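You operate a simulated robot arm through the tools that you are given. There is no shell and no other tool.

You are at the controls of a simulated robot arm. One attempt, no reset.

Task
Soften the bow tube, then shut the pin under the grey cap.
Fine: hold the grey button till the tube wrinkles before you open the cap; shut the cap again. Where these are worked on the way, their far stop is far enough and under half their travel is too little: grey cap.

Only the result counts: the job must be done as asked and must still hold three seconds after the hand-in. Knocking over, shifting, dropping, spilling or breaking anything else fails it. Lids that push on must go on centred and level and be pressed home; caps that screw on are set level and turned clockwise until they are tight.

Robot
A 7-joint arm with a two-finger gripper, fixed in place. Base frame: the origin is at the foot of the arm, x ahead of it, y to its left, z up. Readings come in mm, degrees, newtons and seconds.
With the tool pointing down near the work surface it reaches from about 100 to 680 mm from the base axis. Its first joint turns from -66.0 to 66.0 degrees. Payload 2.45 kg.
Tool frame: the origin (TCP) lies between the finger pads and is the grasp point; the fingertips stand 26 mm ahead of it; z points along the fingers, y is the line along which they close. The gripper opens to 96 mm. The gripper's body begins 69 mm behind the TCP.
Orientation is told as [roll, pitch, yaw] about the base's x, y, z axes, in that order, counted from this pose: with the fingers straight down and closing along the base's y, the tool's x points along the base's -x, its y along +y and its z along -z.

Tools
- The arm moves only by the tool send_rows. Its argument "steps" is text: rows parted by semicolons, each of 6 numbers parted by spaces: the shift along the tool's x, y, z in mm, then the turn, a rotation vector about the tool's x, y, z in degrees. In form: tx ty tz wx wy wz; .... A call has 1 to 20 rows; each row shifts and turns the commanded pose from where the row before left it, along the tool's axes as they then stand. "hand" is the gripper command, from -1 (fully open) to 1 (shut), values between in proportion, set as the call begins (left out, the last holds). Each row takes 0.2 s and may step no farther than 50 mm and 8.6 degrees from the row before; otherwise, or with a gripper value out of range, the whole call is refused. A pose out of reach is approached as far as the arm can. The call stops where the force on the tool passes 90 N (or 10 N more than at its start, if that is more) or the arm is blocked; 0.2 s more then pass. Each finger halts on what it meets, pressing with about 25 N; the grip force reading is that of the motor and also rises with nothing between the fingers. The clock runs only during rows and for 0.2 s after the last one: add rows that do not move to give the fingers time. It gives the time, the measured TCP pose, the force on the tool (base axes), the opening and the grip force at its end, in the units of the frame above (readings bear some noise), with the torque about the TCP (base axes, N m) and any sound that the robot's microphone picked up.
- Cameras (640 x 400 px; columns grow to the right, rows downward): "scene" is fixed at [166.8, -400.6, 1406]; the picture's right is [0.72, -0.69, 0.00], its down [-0.50, -0.52, -0.69] and it looks along [0.48, 0.50, -0.72] (base axes); focal length 328 px, centre (320, 200). "wrist" rides on the gripper at [82, 3, -98] in the tool frame; the picture's right is [-0.04, 1.00, 0.00], its down [-0.73, -0.03, -0.68] and it looks along [-0.68, -0.03, 0.73] (tool axes); focal length 256 px, centre (320, 200). There is no depth. A picture from a camera that has moved, and an enlarged one, comes with that camera's place and axes in the base frame and with its lens.
- get_image(camera): a new picture of that camera. It takes no simulated time.
- zoom(camera, box): a new picture of the part [left, top, right, bottom] of that camera's present view, enlarged. It takes no simulated time.
- hand_in(): hands the job in; it is judged then, once.

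Nothing tells you positions but the pictures and the camera data. Unless the task says otherwise, let go and move clear before handing in.

The tools are called after ">>>" by a JSON object that holds its "fn" and its "kwargs". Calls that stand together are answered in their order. send_rows: Moves the arm, as the interface text tells. Its arguments: {"type":"object","properties":{"steps":{"type":"string"},"hand":{"type":"number"}},"required":["steps"]} The other tools are called the same way: get_image (camera) takes a picture; zoom (camera, box) takes an enlarged picture of a part of a camera's view; hand_in () hands the job in.

At the start:

```text
t: 0.0
position: [418.4, 99.8, 946.7]
tool_rot: [0.0, 0.0, 0.1]
ft_force: [0.0, 0.0, 0.5]
wrist_torque: [-0.03, -0.03, -0.01]
gripper_width: 95.7
gripper_force: 0.0
```

scene: 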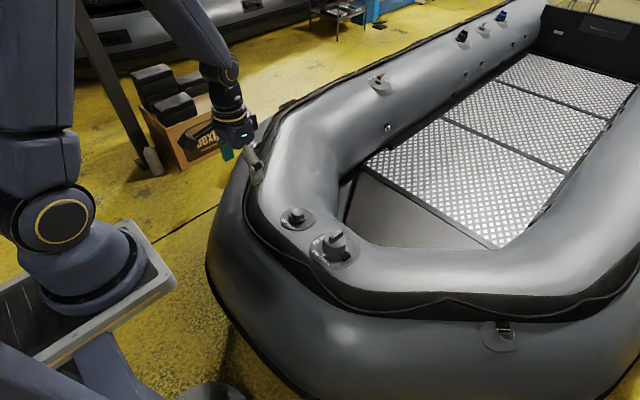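
wrist: 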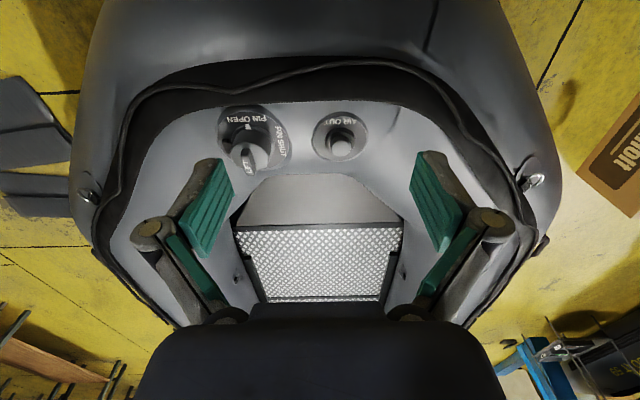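

I see a raft's bow tube with two fittings: a grey button marked "AIR OUT" and a grey cap with PIN OPEN / PIN SHUT marks. I'll take closer looks before moving.

>>> {"fn": "zoom", "kwargs": {"camera": "scene", "box": [260, 190, 380, 280]}}

>>> {"fn": "zoom", "kwargs": {"camera": "wrist", "box": [200, 90, 390, 190]}}

>>> {"fn": "get_image", "kwargs": {"camera": "wrist"}}

```text
4.44 times, centred on (320, 235) of scene
camera zoom: at [166.8, -400.6, 1406.0], right [0.72, -0.69, 0.0], down [-0.5, -0.52, -0.69], along [0.48, 0.5, -0.72], focal length 1457 px, centre (320, 44)
```

zoom: 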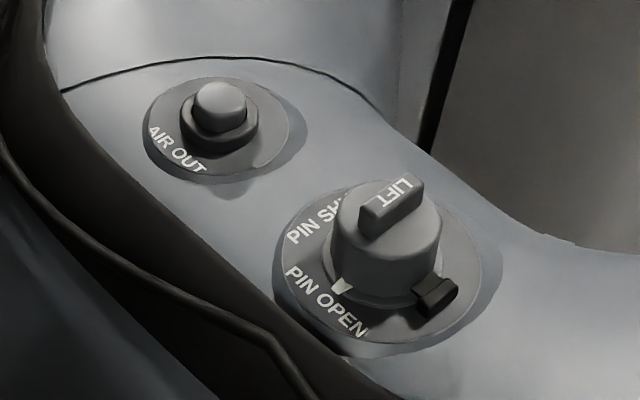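

```text
3.37 times, centred on (295, 140) of wrist
camera zoom: at [336.9, 101.8, 1045.4], right [0.04, 1.0, 0.0], down [0.73, -0.03, 0.68], along [0.68, -0.03, -0.73], focal length 862 px, centre (404, 402)
```

zoom: 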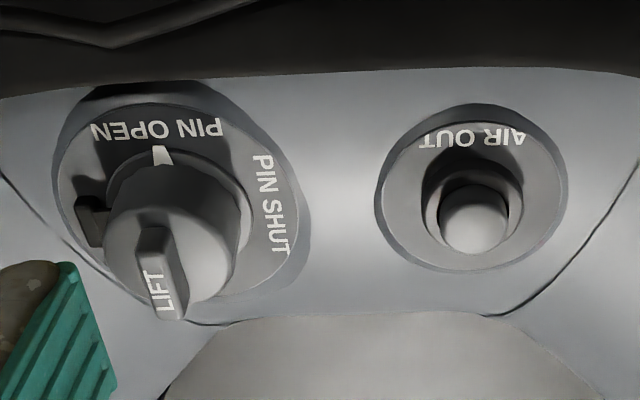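

```text
taken
camera wrist: at [336.9, 101.8, 1045.4], right [0.04, 1.0, 0.0], down [0.73, -0.03, 0.68], along [0.68, -0.03, -0.73], focal length 256 px, centre (320, 200)
```

wrist: 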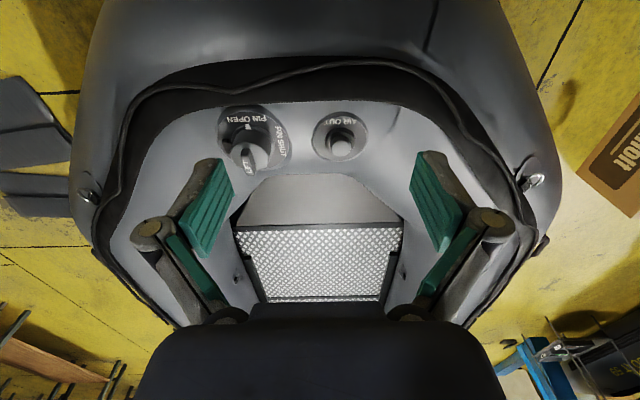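

The button's top appears to be near (578, 127, 650), and the cap's "LIFT" bar runs along x near (582, -35, 682) with a hinge on its -y side. I'll close the fingers and move nearer to the button for a better look.

>>> {"fn": "send_rows", "kwargs": {"steps": "-24.3 5.4 29.3 0 0 0; -24.3 5.4 29.3 0 0 0; -24.3 5.4 29.3 0 0 0; -24.3 5.4 29.3 0 0 0; -24.3 5.4 29.3 0 0 0; 0 0 0 0 0 0; 0 0 0 0 0 0", "hand": 1}}

```text
t: 1.6
position: [542.7, 124.4, 799.1]
tool_rot: [0.1, 0.0, 0.0]
ft_force: [1.4, -0.1, 0.0]
wrist_torque: [-0.01, -0.04, 0.01]
gripper_width: 0.0
gripper_force: 24.7
```

>>> {"fn": "get_image", "kwargs": {"camera": "wrist"}}

>>> {"fn": "get_image", "kwargs": {"camera": "scene"}}

>>> {"fn": "zoom", "kwargs": {"camera": "scene", "box": [260, 190, 380, 280]}}

```text
taken
camera wrist: at [461.0, 126.9, 898.1], right [0.04, 1.0, 0.0], down [0.73, -0.03, 0.68], along [0.68, -0.03, -0.73], focal length 256 px, centre (320, 200)
```

wrist: 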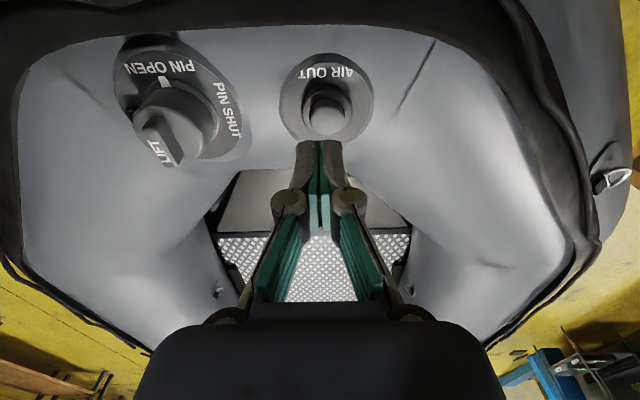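

```text
taken
```

scene: 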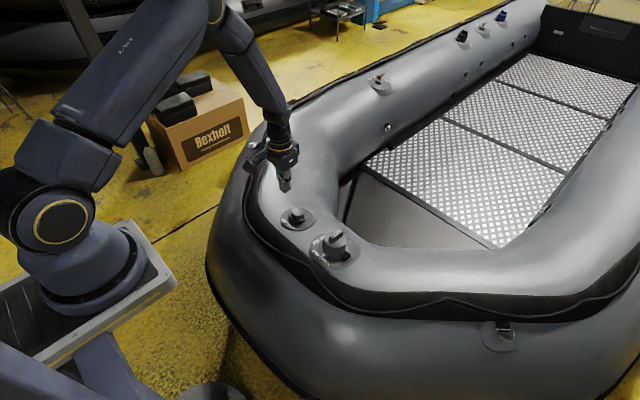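

```text
4.44 times, centred on (320, 235) of scene
camera zoom: at [166.9, -400.6, 1406.0], right [0.72, -0.69, 0.0], down [-0.5, -0.52, -0.69], along [0.48, 0.5, -0.72], focal length 1457 px, centre (320, 44)
```

zoom: 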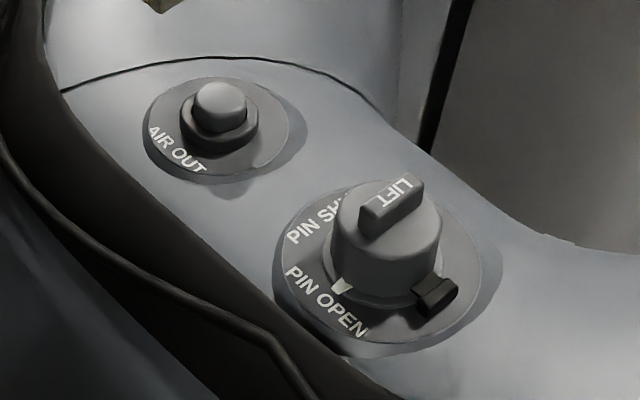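

The fittings are in clear view now. I'll enlarge both to refine their positions.

>>> {"fn": "zoom", "kwargs": {"camera": "wrist", "box": [270, 40, 390, 150]}}

>>> {"fn": "zoom", "kwargs": {"camera": "wrist", "box": [100, 25, 260, 180]}}

```text
3.64 times, centred on (330, 95) of wrist
camera zoom: at [461.0, 126.9, 898.1], right [0.04, 1.0, 0.0], down [0.73, -0.03, 0.68], along [0.68, -0.03, -0.73], focal length 931 px, centre (284, 582)
```

zoom: 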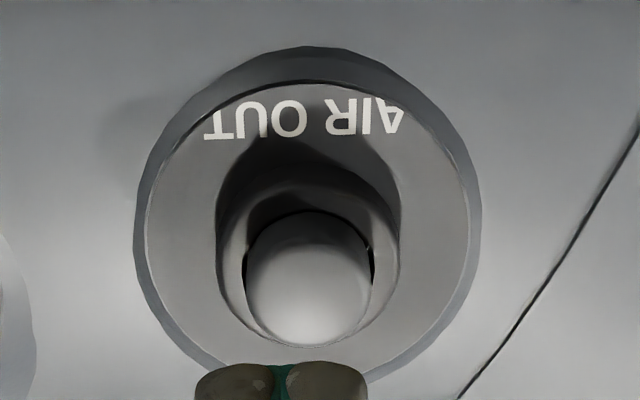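

```text
2.58 times, centred on (180, 102) of wrist
camera zoom: at [461.0, 126.9, 898.1], right [0.04, 1.0, 0.0], down [0.73, -0.03, 0.68], along [0.68, -0.03, -0.73], focal length 661 px, centre (681, 452)
```

zoom: 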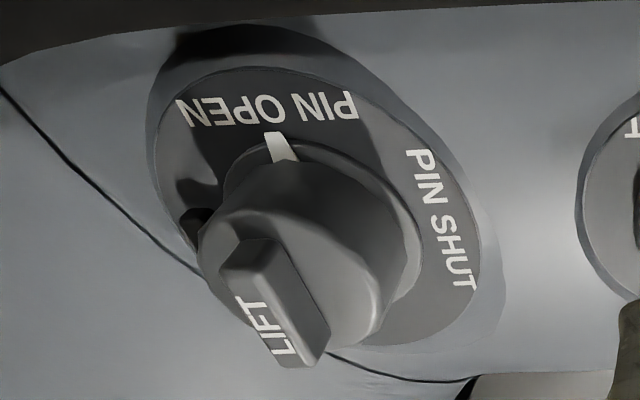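

The button's dome is centred near (578, 128) with its top at about z = 651. I'll move the closed fingertips to just above it.

>>> {"fn": "send_rows", "kwargs": {"steps": "-18 1.8 20 0 0 0; -17.8 1.8 30 0 0 0; 0 0 30 0 0 0; 0 0 20 0 0 0; 0 0 0 0 0 0; 0 0 0 0 0 0", "hand": 1}}

>>> {"fn": "get_image", "kwargs": {"camera": "wrist"}}

>>> {"fn": "zoom", "kwargs": {"camera": "scene", "box": [250, 150, 370, 240]}}

```text
t: 3.0
position: [574.5, 130.5, 701.2]
tool_rot: [0.1, 0.0, -0.1]
ft_force: [-0.4, 0.0, 0.1]
wrist_torque: [-0.02, -0.01, 0.02]
gripper_width: 0.0
gripper_force: 24.6
```

```text
taken
camera wrist: at [494.1, 132.2, 799.4], right [0.04, 1.0, 0.0], down [0.73, -0.03, 0.68], along [0.68, -0.03, -0.73], focal length 256 px, centre (320, 200)
```

wrist: 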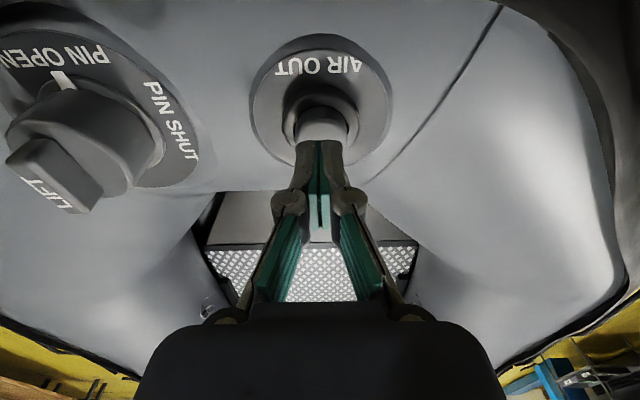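

```text
4.44 times, centred on (310, 195) of scene
camera zoom: at [166.8, -400.6, 1406.0], right [0.72, -0.69, 0.0], down [-0.5, -0.52, -0.69], along [0.48, 0.5, -0.72], focal length 1457 px, centre (364, 222)
```

zoom: 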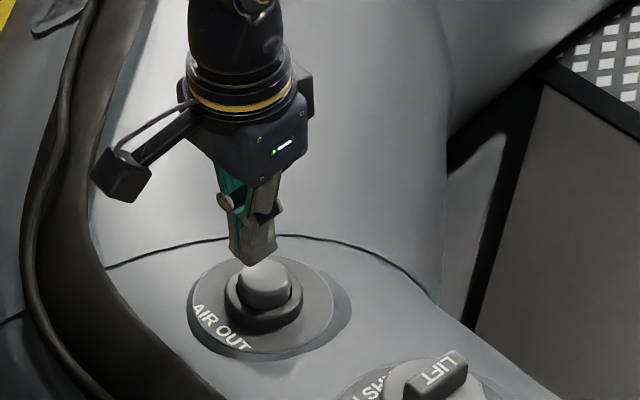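

>>> {"fn": "zoom", "kwargs": {"camera": "wrist", "box": [260, 70, 400, 160]}}

>>> {"fn": "zoom", "kwargs": {"camera": "scene", "box": [280, 185, 320, 215]}}

```text
4.44 times, centred on (330, 115) of wrist
camera zoom: at [494.1, 132.2, 799.4], right [0.04, 1.0, 0.0], down [0.73, -0.03, 0.68], along [0.68, -0.03, -0.73], focal length 1138 px, centre (276, 578)
```

zoom: 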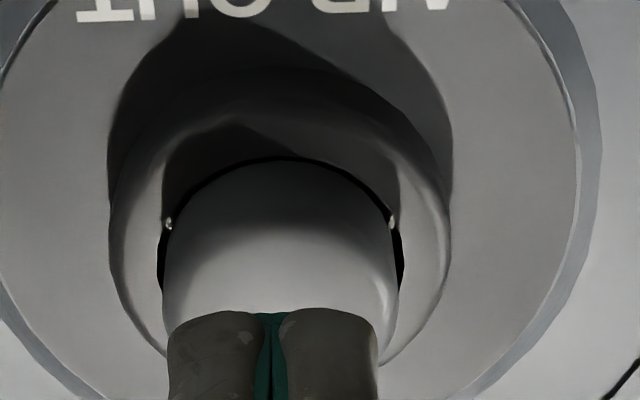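

```text
13.33 times, centred on (300, 200) of scene
camera zoom: at [166.8, -400.6, 1406.0], right [0.72, -0.69, 0.0], down [-0.5, -0.52, -0.69], along [0.48, 0.5, -0.72], focal length 4371 px, centre (587, 200)
```

zoom: 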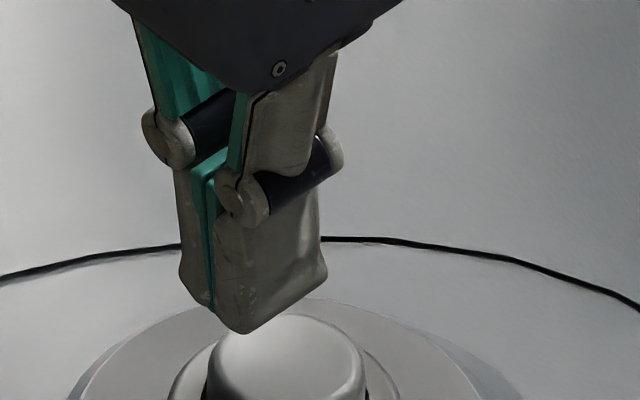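

The fingertips are about 20–25 mm above the dome and nearly centred on it. I'll ease down in small steps to find contact.

>>> {"fn": "send_rows", "kwargs": {"steps": "-3 0 5 0 0 0; 0 0 5 0 0 0; 0 0 5 0 0 0; 0 0 3 0 0 0; 0 0 0 0 0 0", "hand": 1}}

>>> {"fn": "zoom", "kwargs": {"camera": "wrist", "box": [260, 70, 400, 160]}}

>>> {"fn": "zoom", "kwargs": {"camera": "scene", "box": [280, 185, 320, 225]}}

```text
t: 4.2
position: [578.6, 130.2, 684.3]
tool_rot: [0.0, 0.0, 0.0]
ft_force: [0.0, 0.5, 0.3]
wrist_torque: [-0.01, 0.02, 0.0]
gripper_width: 0.1
gripper_force: 24.6
```

```text
4.44 times, centred on (330, 115) of wrist
camera zoom: at [497.6, 131.8, 782.0], right [0.04, 1.0, 0.0], down [0.73, -0.03, 0.68], along [0.68, -0.03, -0.73], focal length 1138 px, centre (276, 578)
```

zoom: 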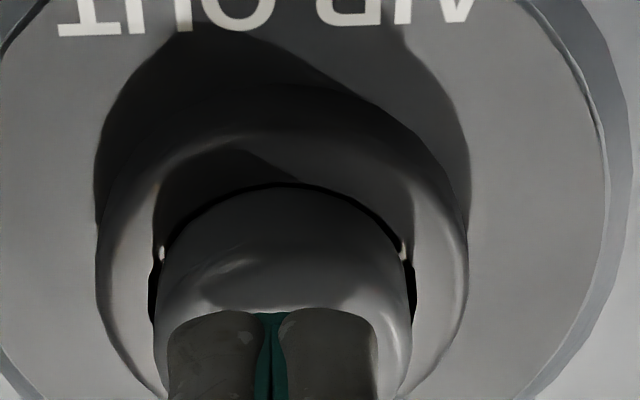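

```text
10.00 times, centred on (300, 205) of scene
camera zoom: at [166.8, -400.6, 1406.0], right [0.72, -0.69, 0.0], down [-0.5, -0.52, -0.69], along [0.48, 0.5, -0.72], focal length 3278 px, centre (520, 150)
```

zoom: 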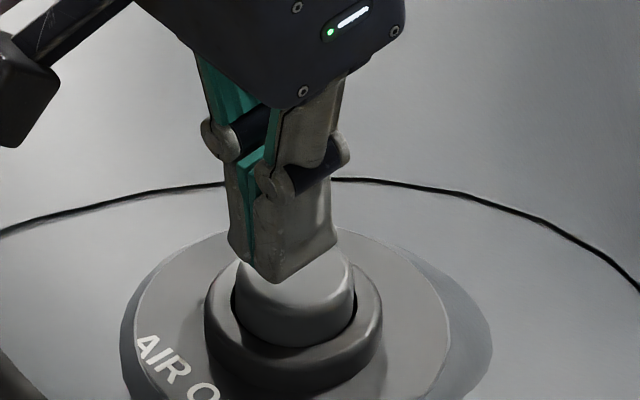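

The tips are well centred and about 5–8 mm above the dome. I'll continue down in fine steps.

>>> {"fn": "send_rows", "kwargs": {"steps": "-1 1 3 0 0 0; 0 0 2 0 0 0; 0 0 2 0 0 0; 0 0 2 0 0 0; 0 0 0 0 0 0", "hand": 1}}

```text
t: 5.4
position: [579.6, 130.8, 674.0]
tool_rot: [0.0, 0.1, 0.0]
ft_force: [-0.3, -1.2, -0.4]
wrist_torque: [-0.02, -0.02, -0.01]
gripper_width: 0.2
gripper_force: 25.1
```

>>> {"fn": "send_rows", "kwargs": {"steps": "0 0 2 0 0 0; 0 0 2 0 0 0; 0 0 0 0 0 0", "hand": 1}}

```text
t: 6.2
position: [577.7, 131.5, 669.2]
tool_rot: [0.0, 0.0, 0.1]
ft_force: [0.1, -0.5, 2.1]
wrist_torque: [-0.05, 0.03, 0.0]
gripper_width: 6.0
gripper_force: 28.1
```

The gripper reads 6 mm open, so I'll check what the fingertips are touching.

>>> {"fn": "zoom", "kwargs": {"camera": "wrist", "box": [260, 70, 400, 160]}}

>>> {"fn": "zoom", "kwargs": {"camera": "scene", "box": [280, 185, 320, 225]}}

```text
4.44 times, centred on (330, 115) of wrist
camera zoom: at [498.1, 133.1, 767.9], right [0.04, 1.0, 0.0], down [0.73, -0.03, 0.68], along [0.68, -0.03, -0.73], focal length 1138 px, centre (276, 578)
```

zoom: 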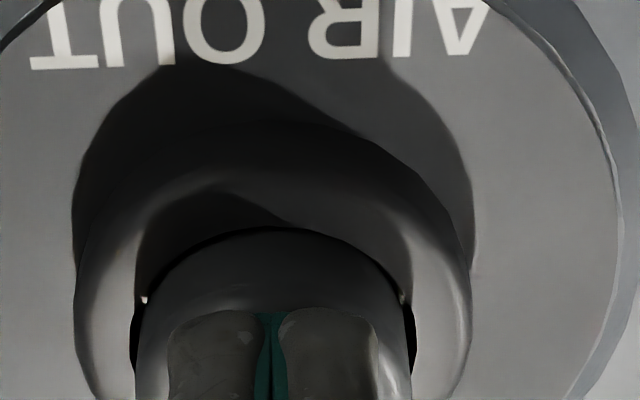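

```text
10.00 times, centred on (300, 205) of scene
camera zoom: at [166.8, -400.6, 1406.0], right [0.72, -0.69, 0.0], down [-0.5, -0.52, -0.69], along [0.48, 0.5, -0.72], focal length 3278 px, centre (520, 150)
```

zoom: 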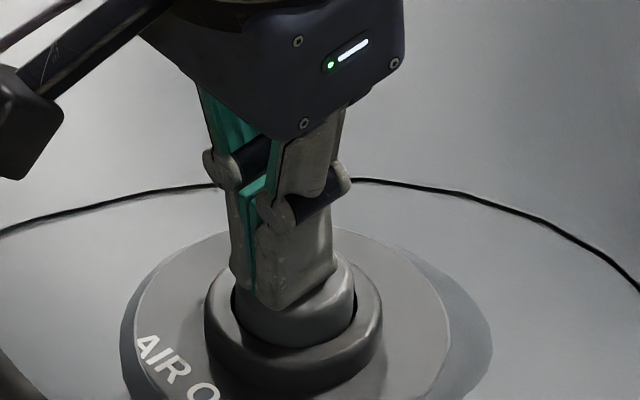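

Contact seems to be just starting and the fingers still look shut. I'll press further in small steps and watch the force.

>>> {"fn": "send_rows", "kwargs": {"steps": "0 0 1.5 0 0 0; 0 0 1.5 0 0 0; 0 0 0 0 0 0", "hand": 1}}

```text
t: 7.0
position: [579.0, 130.7, 665.3]
tool_rot: [0.0, 0.0, 0.0]
ft_force: [-1.2, -0.9, 3.0]
wrist_torque: [-0.03, 0.08, 0.06]
gripper_width: 5.9
gripper_force: 28.3
heard: click
```

I heard a click with about 3 N of force. I'll look at the tube and keep holding.

>>> {"fn": "send_rows", "kwargs": {"steps": "0 0 0 0 0 0; 0 0 0 0 0 0; 0 0 0 0 0 0; 0 0 0 0 0 0; 0 0 0 0 0 0", "hand": 1}}

>>> {"fn": "get_image", "kwargs": {"camera": "scene"}}

>>> {"fn": "get_image", "kwargs": {"camera": "wrist"}}

>>> {"fn": "zoom", "kwargs": {"camera": "scene", "box": [280, 185, 320, 225]}}

```text
t: 8.2
position: [579.3, 130.7, 667.4]
tool_rot: [0.0, 0.0, 0.0]
ft_force: [-2.5, 0.8, 3.2]
wrist_torque: [0.01, 0.08, 0.02]
gripper_width: 6.1
gripper_force: 28.6
```

```text
taken
```

scene: 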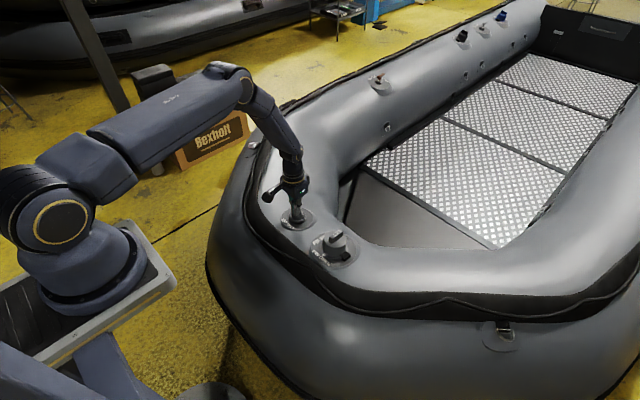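

```text
taken
camera wrist: at [498.3, 133.6, 765.2], right [0.04, 1.0, 0.0], down [0.73, -0.03, 0.68], along [0.68, -0.03, -0.73], focal length 256 px, centre (320, 200)
```

wrist: 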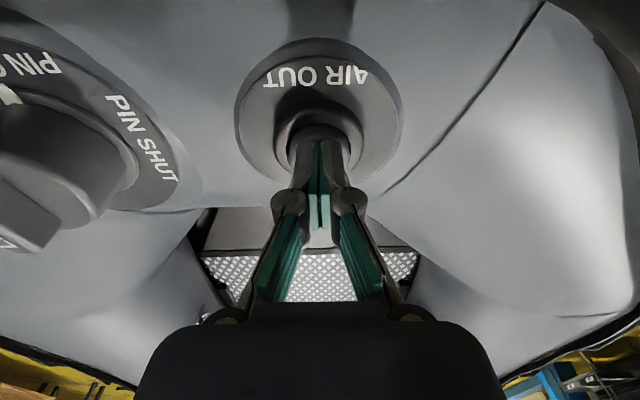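

```text
10.00 times, centred on (300, 205) of scene
camera zoom: at [166.8, -400.6, 1406.0], right [0.72, -0.69, 0.0], down [-0.5, -0.52, -0.69], along [0.48, 0.5, -0.72], focal length 3278 px, centre (520, 150)
```

zoom: 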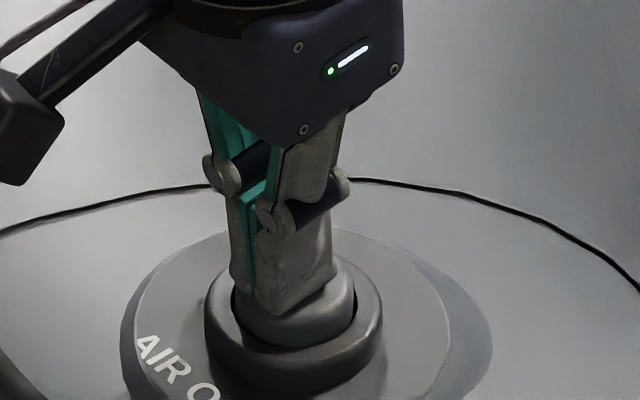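

The button has gone down a little and nothing on the tube has changed yet. I'll press a touch deeper and keep holding.

>>> {"fn": "send_rows", "kwargs": {"steps": "0 0 1.5 0 0 0; 0 0 1.5 0 0 0; 0 0 0 0 0 0; 0 0 0 0 0 0; 0 0 0 0 0 0; 0 0 0 0 0 0; 0 0 0 0 0 0; 0 0 0 0 0 0", "hand": 1}}

>>> {"fn": "get_image", "kwargs": {"camera": "scene"}}

>>> {"fn": "get_image", "kwargs": {"camera": "wrist"}}

>>> {"fn": "zoom", "kwargs": {"camera": "scene", "box": [240, 130, 400, 290]}}

```text
t: 10.0
position: [579.3, 132.8, 663.3]
tool_rot: [0.1, 0.0, 0.0]
ft_force: [-1.2, 0.1, 9.2]
wrist_torque: [-0.04, 0.15, -0.03]
gripper_width: 6.1
gripper_force: 29.0
```

```text
taken
```

scene: 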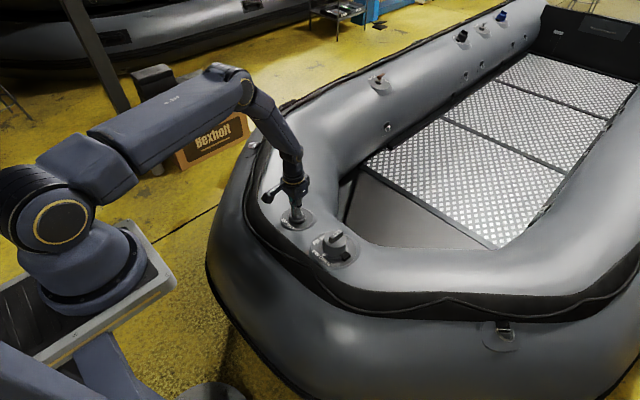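

```text
taken
camera wrist: at [498.3, 133.7, 762.0], right [0.04, 1.0, 0.0], down [0.73, -0.03, 0.68], along [0.68, -0.03, -0.73], focal length 256 px, centre (320, 200)
```

wrist: 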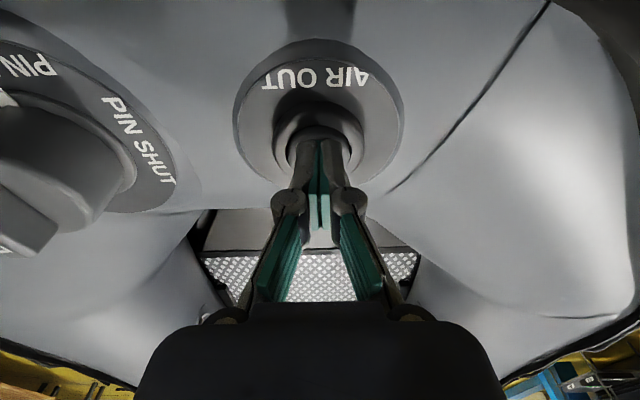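

```text
2.50 times, centred on (320, 210) of scene
camera zoom: at [166.7, -400.7, 1406.0], right [0.72, -0.69, 0.0], down [-0.5, -0.52, -0.69], along [0.48, 0.5, -0.72], focal length 820 px, centre (320, 175)
```

zoom: 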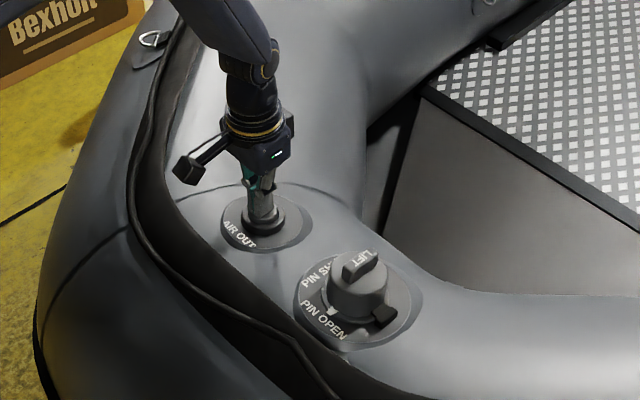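

The force is 9 N and no wrinkles show yet. I'll hold longer.

>>> {"fn": "send_rows", "kwargs": {"steps": "0 0 0 0 0 0; 0 0 0 0 0 0; 0 0 0 0 0 0; 0 0 0 0 0 0; 0 0 0 0 0 0; 0 0 0 0 0 0; 0 0 0 0 0 0; 0 0 0 0 0 0; 0 0 0 0 0 0; 0 0 0 0 0 0", "hand": 1}}

>>> {"fn": "get_image", "kwargs": {"camera": "scene"}}

>>> {"fn": "get_image", "kwargs": {"camera": "wrist"}}

>>> {"fn": "zoom", "kwargs": {"camera": "scene", "box": [240, 130, 400, 290]}}

```text
t: 12.2
position: [580.0, 132.7, 664.6]
tool_rot: [-0.1, 0.0, 0.0]
ft_force: [0.7, -0.5, 8.5]
wrist_torque: [0.0, 0.08, -0.01]
gripper_width: 5.9
gripper_force: 28.8
```

```text
taken
```

scene: 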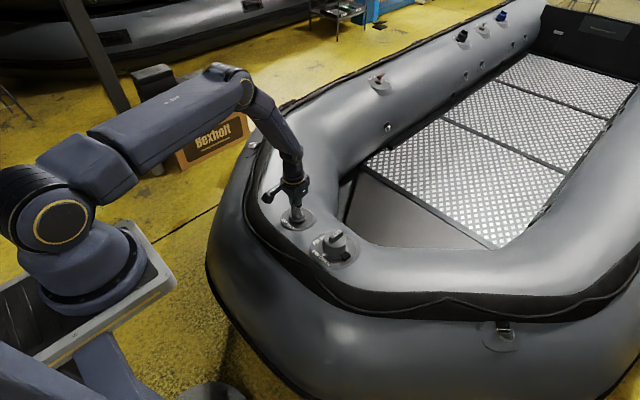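

```text
taken
camera wrist: at [498.3, 133.7, 762.0], right [0.04, 1.0, 0.0], down [0.73, -0.03, 0.68], along [0.68, -0.03, -0.73], focal length 256 px, centre (320, 200)
```

wrist: 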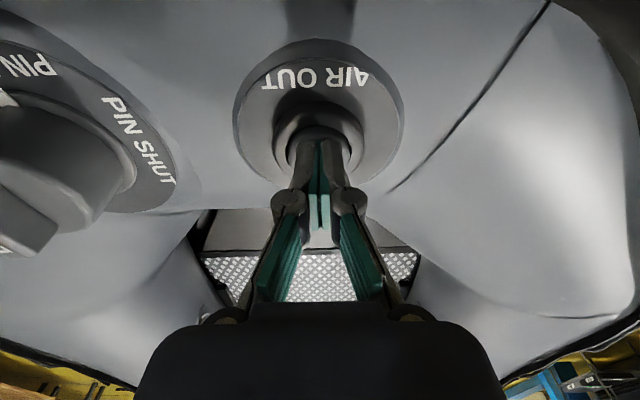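

```text
2.50 times, centred on (320, 210) of scene
camera zoom: at [166.7, -400.7, 1406.0], right [0.72, -0.69, 0.0], down [-0.5, -0.52, -0.69], along [0.48, 0.5, -0.72], focal length 820 px, centre (320, 175)
```

zoom: 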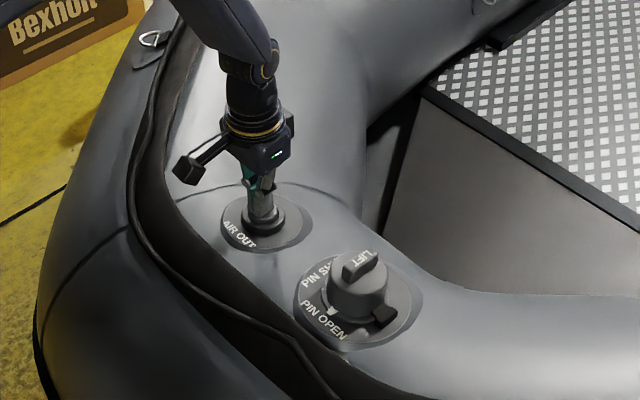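

>>> {"fn": "zoom", "kwargs": {"camera": "scene", "box": [270, 180, 350, 240]}}

>>> {"fn": "zoom", "kwargs": {"camera": "wrist", "box": [160, 0, 480, 200]}}

```text
6.67 times, centred on (310, 210) of scene
camera zoom: at [166.7, -400.7, 1406.0], right [0.72, -0.69, 0.0], down [-0.5, -0.52, -0.69], along [0.48, 0.5, -0.72], focal length 2185 px, centre (387, 133)
```

zoom: 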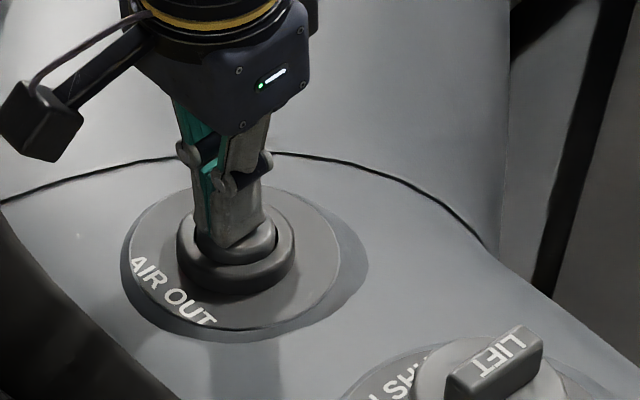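

```text
2.00 times, centred on (320, 100) of wrist
camera zoom: at [498.3, 133.7, 762.0], right [0.04, 1.0, 0.0], down [0.73, -0.03, 0.68], along [0.68, -0.03, -0.73], focal length 512 px, centre (320, 400)
```

zoom: 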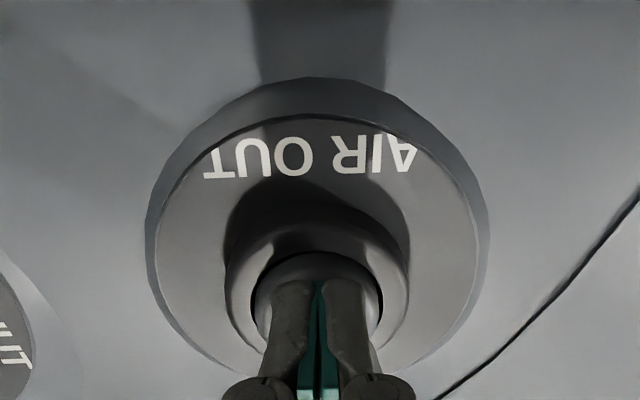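

The button is pressed well into its collar. I'll press another couple of millimetres and hold for 4 s.

>>> {"fn": "send_rows", "kwargs": {"steps": "0 0 1 0 0 0; 0 0 1 0 0 0; 0 0 0 0 0 0; 0 0 0 0 0 0; 0 0 0 0 0 0; 0 0 0 0 0 0; 0 0 0 0 0 0; 0 0 0 0 0 0; 0 0 0 0 0 0; 0 0 0 0 0 0", "hand": 1}}

>>> {"fn": "zoom", "kwargs": {"camera": "scene", "box": [240, 130, 400, 290]}}

>>> {"fn": "get_image", "kwargs": {"camera": "wrist"}}

```text
t: 14.4
position: [580.1, 130.7, 663.2]
tool_rot: [0.0, -0.2, 0.0]
ft_force: [-8.3, -1.8, 40.5]
wrist_torque: [-0.07, 0.59, 0.04]
gripper_width: 5.9
gripper_force: 28.6
```

```text
2.50 times, centred on (320, 210) of scene
camera zoom: at [166.0, -400.8, 1406.1], right [0.72, -0.69, 0.0], down [-0.5, -0.52, -0.69], along [0.48, 0.5, -0.72], focal length 820 px, centre (320, 175)
```

zoom: 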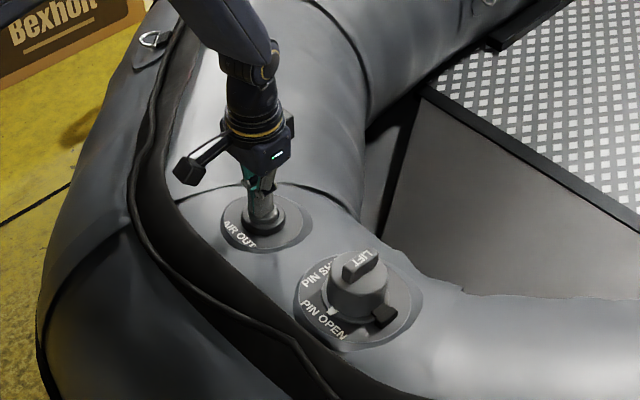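

```text
taken
camera wrist: at [498.1, 133.6, 760.9], right [0.04, 1.0, 0.0], down [0.73, -0.03, 0.68], along [0.68, -0.03, -0.73], focal length 256 px, centre (320, 200)
```

wrist: 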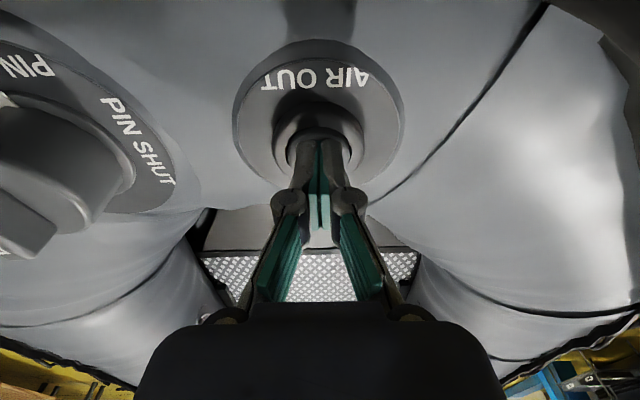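

The tube's outline has changed, with creases showing on the sides. I'll confirm with the full view.

>>> {"fn": "get_image", "kwargs": {"camera": "scene"}}

>>> {"fn": "zoom", "kwargs": {"camera": "scene", "box": [300, 180, 640, 392]}}

```text
taken
```

scene: 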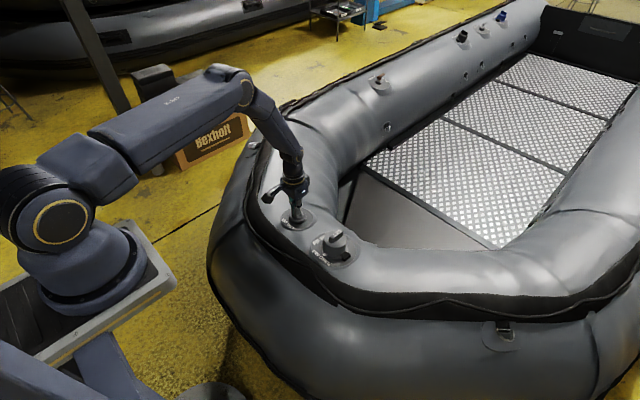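

```text
1.88 times, centred on (470, 286) of scene
camera zoom: at [166.0, -400.8, 1406.1], right [0.72, -0.69, 0.0], down [-0.5, -0.52, -0.69], along [0.48, 0.5, -0.72], focal length 617 px, centre (38, 38)
```

zoom: 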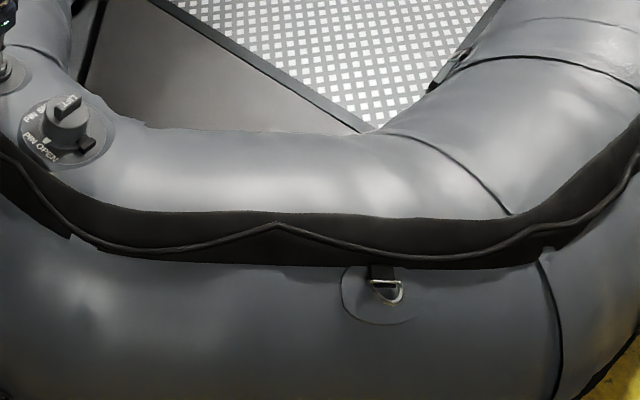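

The tube now shows folds and a ragged outline. I'll hold about one more second to see whether it's still changing, easing off by 1 mm.

>>> {"fn": "send_rows", "kwargs": {"steps": "0 0 -0.7 0 0 0; 0 0 0 0 0 0; 0 0 0 0 0 0; 0 0 0 0 0 0", "hand": 1}}

>>> {"fn": "get_image", "kwargs": {"camera": "scene"}}

>>> {"fn": "zoom", "kwargs": {"camera": "scene", "box": [300, 180, 640, 392]}}

```text
t: 15.4
position: [579.8, 131.3, 662.8]
tool_rot: [0.2, -0.1, 0.0]
ft_force: [-3.1, 2.3, 32.1]
wrist_torque: [0.01, 0.36, -0.02]
gripper_width: 5.9
gripper_force: 28.5
```

```text
taken
```

scene: 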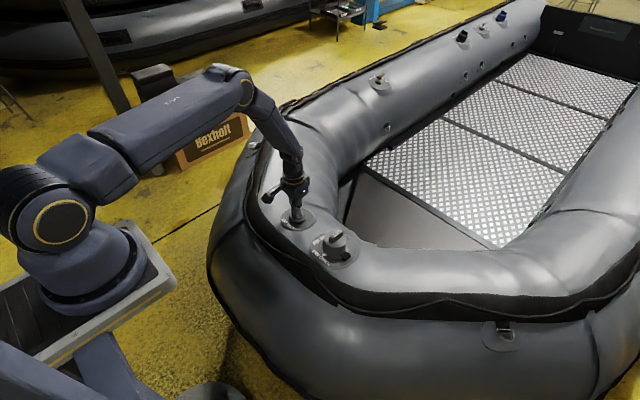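

```text
1.88 times, centred on (470, 286) of scene
camera zoom: at [166.2, -400.7, 1406.1], right [0.72, -0.69, 0.0], down [-0.5, -0.52, -0.69], along [0.48, 0.5, -0.72], focal length 617 px, centre (38, 38)
```

zoom: 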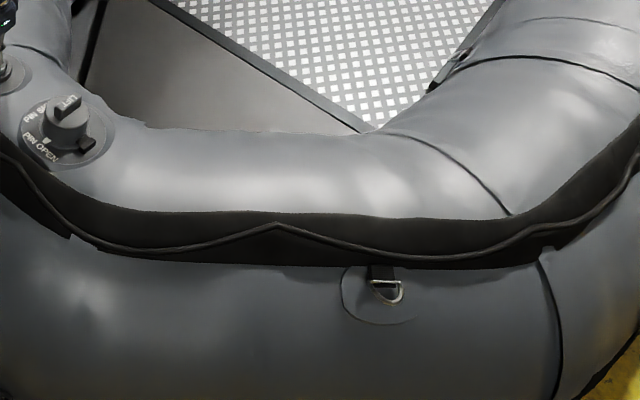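

The wrinkles are steady, so the tube is softened. I'll lift off straight up and then move to view the cap.

>>> {"fn": "send_rows", "kwargs": {"steps": "0 0 -5 0 0 0; 0 0 -20 0 0 0; 0 0 -35 0 0 0; 0 0 -35 0 0 0; 20 -20 -25 0 0 0; 30 -30 0 0 0 0; 30 -30 0 0 0 0; 0 0 0 0 0 0; 0 0 0 0 0 0", "hand": 1}}

>>> {"fn": "get_image", "kwargs": {"camera": "wrist"}}

>>> {"fn": "get_image", "kwargs": {"camera": "scene"}}

```text
t: 17.4
position: [498.3, 52.0, 783.8]
tool_rot: [-0.1, 0.1, 0.0]
ft_force: [0.6, 0.5, 0.2]
wrist_torque: [-0.02, -0.01, -0.03]
gripper_width: 0.0
gripper_force: 28.4
```

```text
taken
camera wrist: at [418.1, 52.9, 881.6], right [0.04, 1.0, 0.0], down [0.73, -0.03, 0.68], along [0.68, -0.03, -0.73], focal length 256 px, centre (320, 200)
```

wrist: 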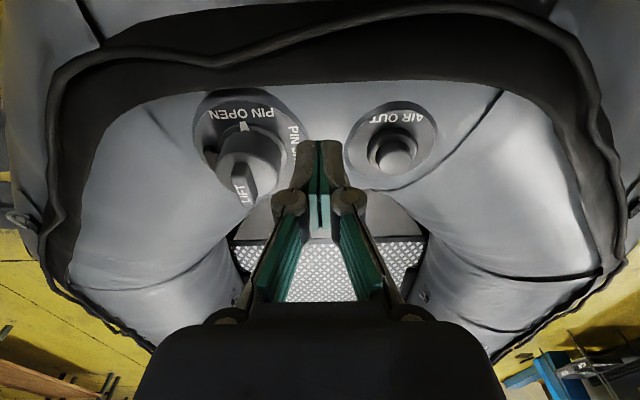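

```text
taken
```

scene: 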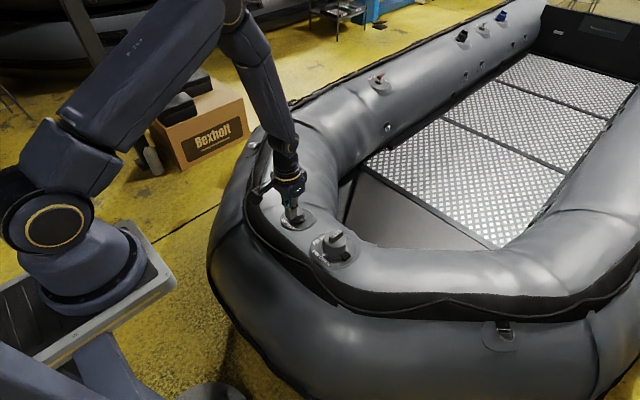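

>>> {"fn": "zoom", "kwargs": {"camera": "wrist", "box": [180, 75, 320, 215]}}

>>> {"fn": "zoom", "kwargs": {"camera": "scene", "box": [305, 220, 365, 275]}}

```text
2.86 times, centred on (250, 145) of wrist
camera zoom: at [418.1, 52.9, 881.6], right [0.04, 1.0, 0.0], down [0.73, -0.03, 0.68], along [0.68, -0.03, -0.73], focal length 731 px, centre (520, 357)
```

zoom: 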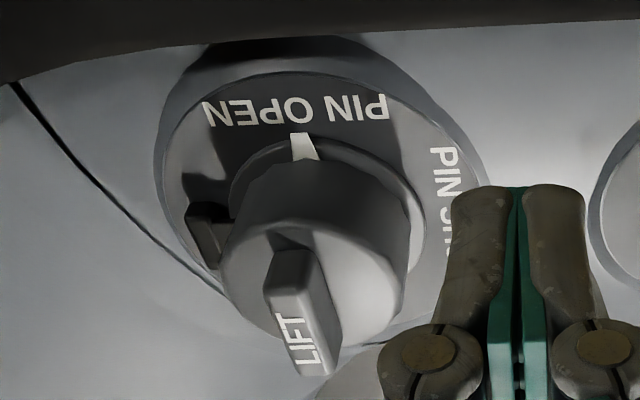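

```text
7.27 times, centred on (335, 248) of scene
camera zoom: at [166.8, -400.6, 1406.0], right [0.72, -0.69, 0.0], down [-0.5, -0.52, -0.69], along [0.48, 0.5, -0.72], focal length 2384 px, centre (211, -146)
```

zoom: 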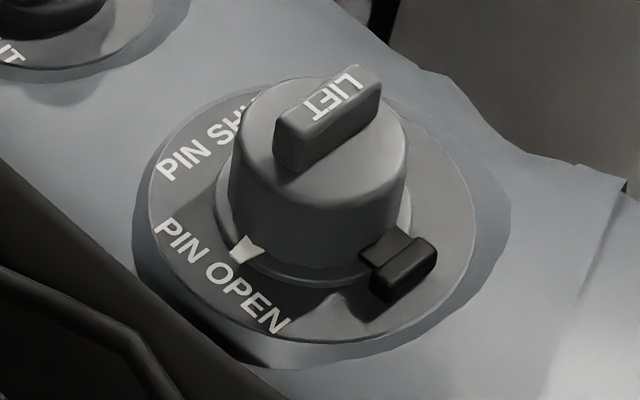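

The cap hinges on its -y side with the LIFT bar running parallel to the hinge along x, so the bar can be gripped with the default orientation. I'll open the fingers and look at the cap straight on.

>>> {"fn": "send_rows", "kwargs": {"steps": "2.5 -28 8 0 0 0; 2.5 -28 8 0 0 0; 2.5 -29 8 0 0 0; 0 0 0 0 0 0; 0 0 0 0 0 0", "hand": -1}}

>>> {"fn": "get_image", "kwargs": {"camera": "wrist"}}

>>> {"fn": "zoom", "kwargs": {"camera": "wrist", "box": [240, 80, 400, 240]}}

```text
t: 18.6
position: [491.6, -33.9, 758.8]
tool_rot: [0.1, -0.1, 0.0]
ft_force: [0.1, 0.1, -0.7]
wrist_torque: [0.0, -0.01, 0.01]
gripper_width: 96.2
gripper_force: 0.0
```

```text
taken
camera wrist: at [410.2, -31.7, 858.1], right [0.04, 1.0, 0.0], down [0.73, -0.03, 0.68], along [0.68, -0.03, -0.73], focal length 256 px, centre (320, 200)
```

wrist: 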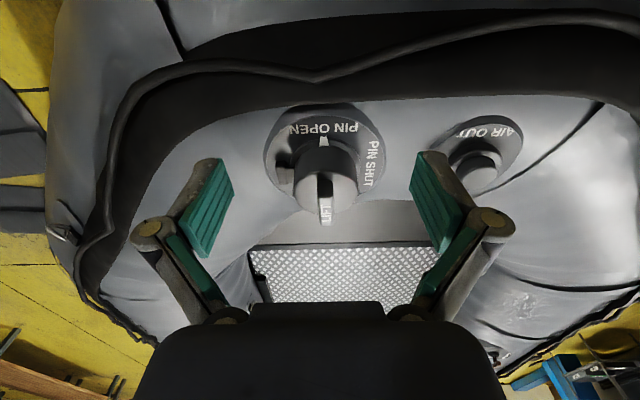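

```text
2.50 times, centred on (320, 160) of wrist
camera zoom: at [410.2, -31.7, 858.1], right [0.04, 1.0, 0.0], down [0.73, -0.03, 0.68], along [0.68, -0.03, -0.73], focal length 640 px, centre (320, 300)
```

zoom: 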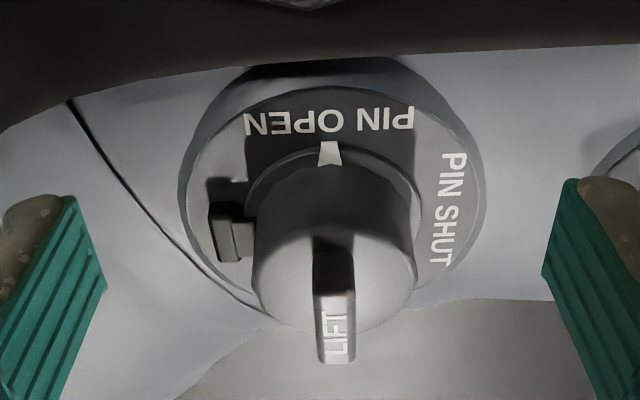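

The bar's top is centred near (581, -34, 690) and is about 13 mm wide, with the hinge axis near y = -78, z = 637. I'll move over the bar with the fingers half open.

>>> {"fn": "send_rows", "kwargs": {"steps": "-30 0 0 0 0 0; -30 0.5 0 0 0 0; -29 0 10 0 0 0; 0 0 10 0 0 0; 0 0 0 0 0 0; 0 0 0 0 0 0", "hand": -0.1}}

>>> {"fn": "get_image", "kwargs": {"camera": "wrist"}}

>>> {"fn": "zoom", "kwargs": {"camera": "scene", "box": [300, 200, 370, 270]}}

```text
t: 20.0
position: [581.7, -31.1, 737.5]
tool_rot: [0.0, 0.0, 0.1]
ft_force: [0.2, -0.5, -0.5]
wrist_torque: [0.0, 0.02, 0.05]
gripper_width: 52.7
gripper_force: 0.0
```

```text
taken
camera wrist: at [500.1, -30.3, 836.8], right [0.04, 1.0, 0.0], down [0.73, -0.03, 0.68], along [0.68, -0.03, -0.73], focal length 256 px, centre (320, 200)
```

wrist: 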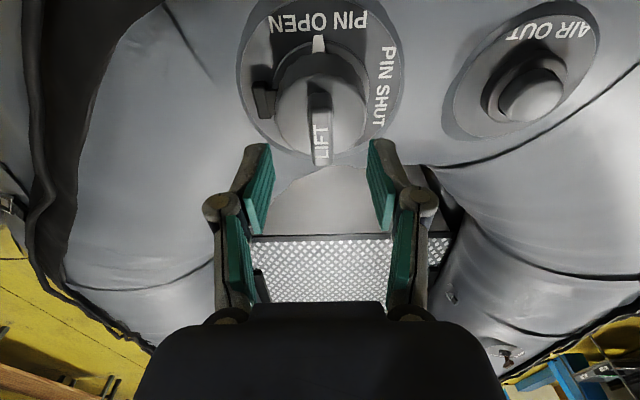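

```text
5.71 times, centred on (335, 235) of scene
camera zoom: at [166.8, -400.6, 1406.0], right [0.72, -0.69, 0.0], down [-0.5, -0.52, -0.69], along [0.48, 0.5, -0.72], focal length 1873 px, centre (234, 0)
```

zoom: 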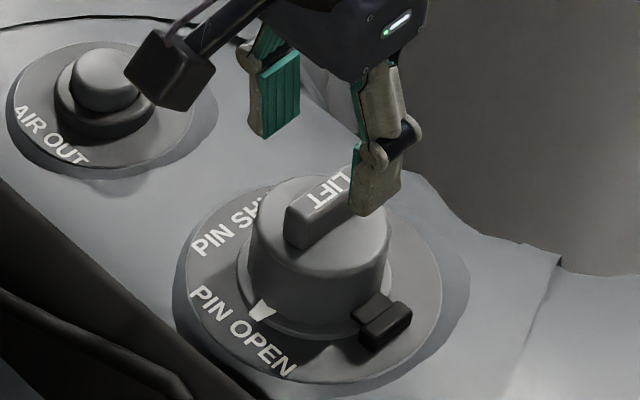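

The bar is centred between the fingers. I'll lower 30 mm and check clearance to the cap top.

>>> {"fn": "send_rows", "kwargs": {"steps": "0 0 10 0 0 0; 0 0 10 0 0 0; 0 0 10 0 0 0; 0 0 0 0 0 0; 0 0 0 0 0 0", "hand": -0.1}}

>>> {"fn": "zoom", "kwargs": {"camera": "wrist", "box": [220, 40, 420, 200]}}

>>> {"fn": "zoom", "kwargs": {"camera": "scene", "box": [305, 215, 365, 265]}}

```text
t: 21.2
position: [581.2, -31.9, 708.2]
tool_rot: [0.0, 0.0, 0.0]
ft_force: [-0.3, 0.3, -0.6]
wrist_torque: [0.0, 0.03, -0.01]
gripper_width: 52.9
gripper_force: 0.1
```

```text
2.50 times, centred on (320, 120) of wrist
camera zoom: at [499.3, -30.9, 806.3], right [0.04, 1.0, 0.0], down [0.73, -0.03, 0.68], along [0.68, -0.03, -0.73], focal length 640 px, centre (320, 400)
```

zoom: 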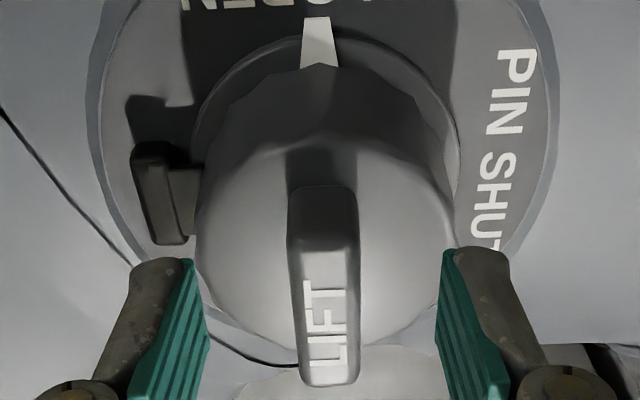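

```text
8.00 times, centred on (335, 240) of scene
camera zoom: at [166.8, -400.6, 1406.0], right [0.72, -0.69, 0.0], down [-0.5, -0.52, -0.69], along [0.48, 0.5, -0.72], focal length 2622 px, centre (200, -120)
```

zoom: 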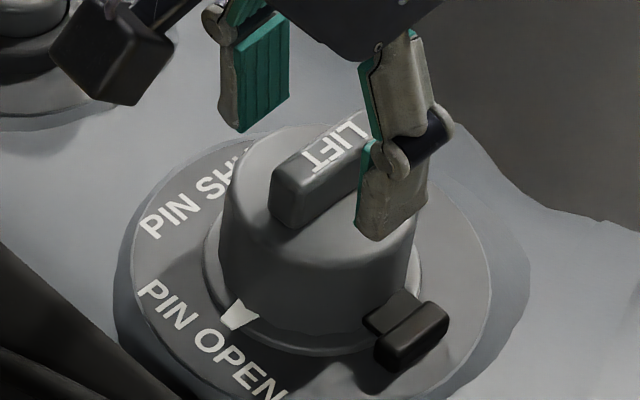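

The fingertips are at about z = 682 and the bar spans roughly z = 671–692. I'll lower 6 mm more and close on the bar.

>>> {"fn": "send_rows", "kwargs": {"steps": "0 0 3 0 0 0; 0 0 3 0 0 0; 0 0 0 0 0 0", "hand": -0.1}}

>>> {"fn": "send_rows", "kwargs": {"steps": "0 0 0 0 0 0; 0 0 0 0 0 0; 0 0 0 0 0 0; 0 0 0 0 0 0; 0 0 0 0 0 0", "hand": 1}}

>>> {"fn": "zoom", "kwargs": {"camera": "wrist", "box": [220, 40, 420, 200]}}

>>> {"fn": "zoom", "kwargs": {"camera": "scene", "box": [305, 215, 365, 265]}}

```text
t: 22.0
position: [580.2, -31.7, 700.7]
tool_rot: [0.0, 0.0, 0.0]
ft_force: [0.2, -0.4, -0.1]
wrist_torque: [0.01, -0.03, 0.03]
gripper_width: 52.7
gripper_force: 0.1
```

```text
t: 23.2
position: [580.1, -30.7, 702.0]
tool_rot: [0.0, 0.0, 0.0]
ft_force: [0.6, 4.8, 1.9]
wrist_torque: [0.21, 0.07, 0.36]
gripper_width: 15.7
gripper_force: 41.2
```

```text
2.50 times, centred on (320, 120) of wrist
camera zoom: at [499.4, -30.4, 800.4], right [0.04, 1.0, 0.0], down [0.73, -0.03, 0.68], along [0.68, -0.03, -0.73], focal length 640 px, centre (320, 400)
```

zoom: 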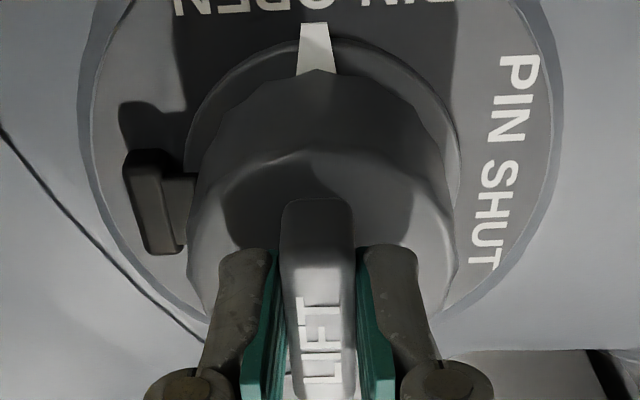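

```text
8.00 times, centred on (335, 240) of scene
camera zoom: at [166.8, -400.5, 1406.1], right [0.72, -0.69, 0.0], down [-0.5, -0.52, -0.69], along [0.48, 0.5, -0.72], focal length 2622 px, centre (200, -120)
```

zoom: 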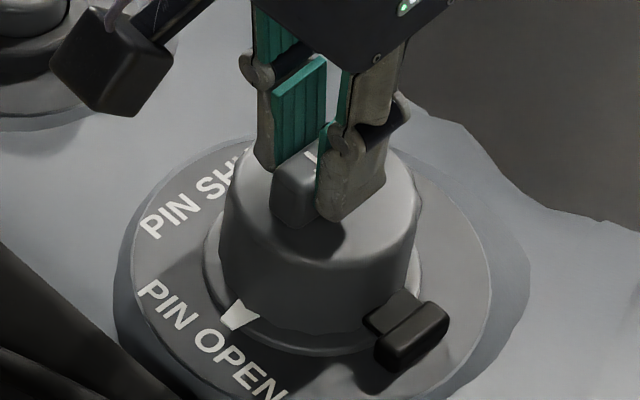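

The bar is held at about 15 mm opening. I'll start a small arc about the estimated hinge (y ≈ -79, z ≈ 637), 3° at a time, and watch the forces.

>>> {"fn": "send_rows", "kwargs": {"steps": "0 -3.48 -2.32 -3 0 0; 0 -3.48 -2.32 -3 0 0; 0 0 0 0 0 0", "hand": 1}}

>>> {"fn": "zoom", "kwargs": {"camera": "wrist", "box": [220, 40, 420, 200]}}

>>> {"fn": "zoom", "kwargs": {"camera": "scene", "box": [305, 215, 365, 265]}}

```text
t: 24.0
position: [580.1, -39.1, 707.0]
tool_rot: [6.1, -0.1, 0.1]
ft_force: [1.1, 4.0, 4.3]
wrist_torque: [0.03, 0.07, -0.57]
gripper_width: 15.5
gripper_force: 41.7
```

```text
2.50 times, centred on (320, 120) of wrist
camera zoom: at [499.9, -48.0, 804.3], right [0.04, 0.99, 0.11], down [0.73, -0.1, 0.67], along [0.68, 0.05, -0.73], focal length 640 px, centre (320, 400)
```

zoom: 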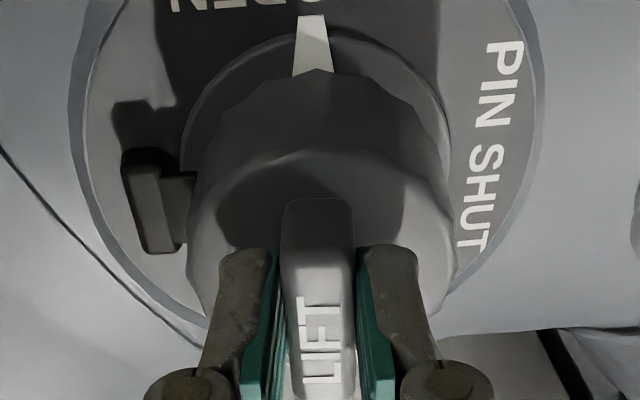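

```text
8.00 times, centred on (335, 240) of scene
camera zoom: at [166.8, -400.5, 1406.1], right [0.72, -0.69, 0.0], down [-0.5, -0.52, -0.69], along [0.48, 0.5, -0.72], focal length 2622 px, centre (200, -120)
```

zoom: 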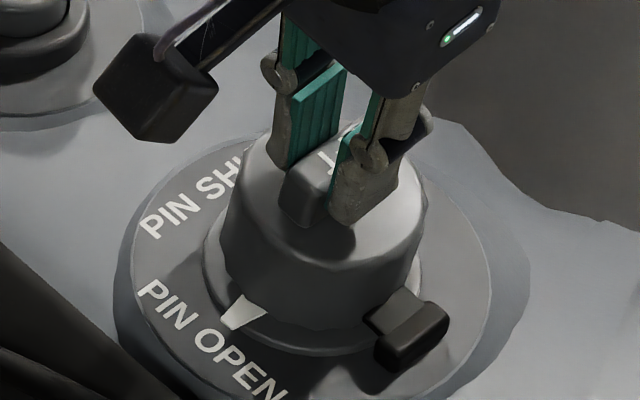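

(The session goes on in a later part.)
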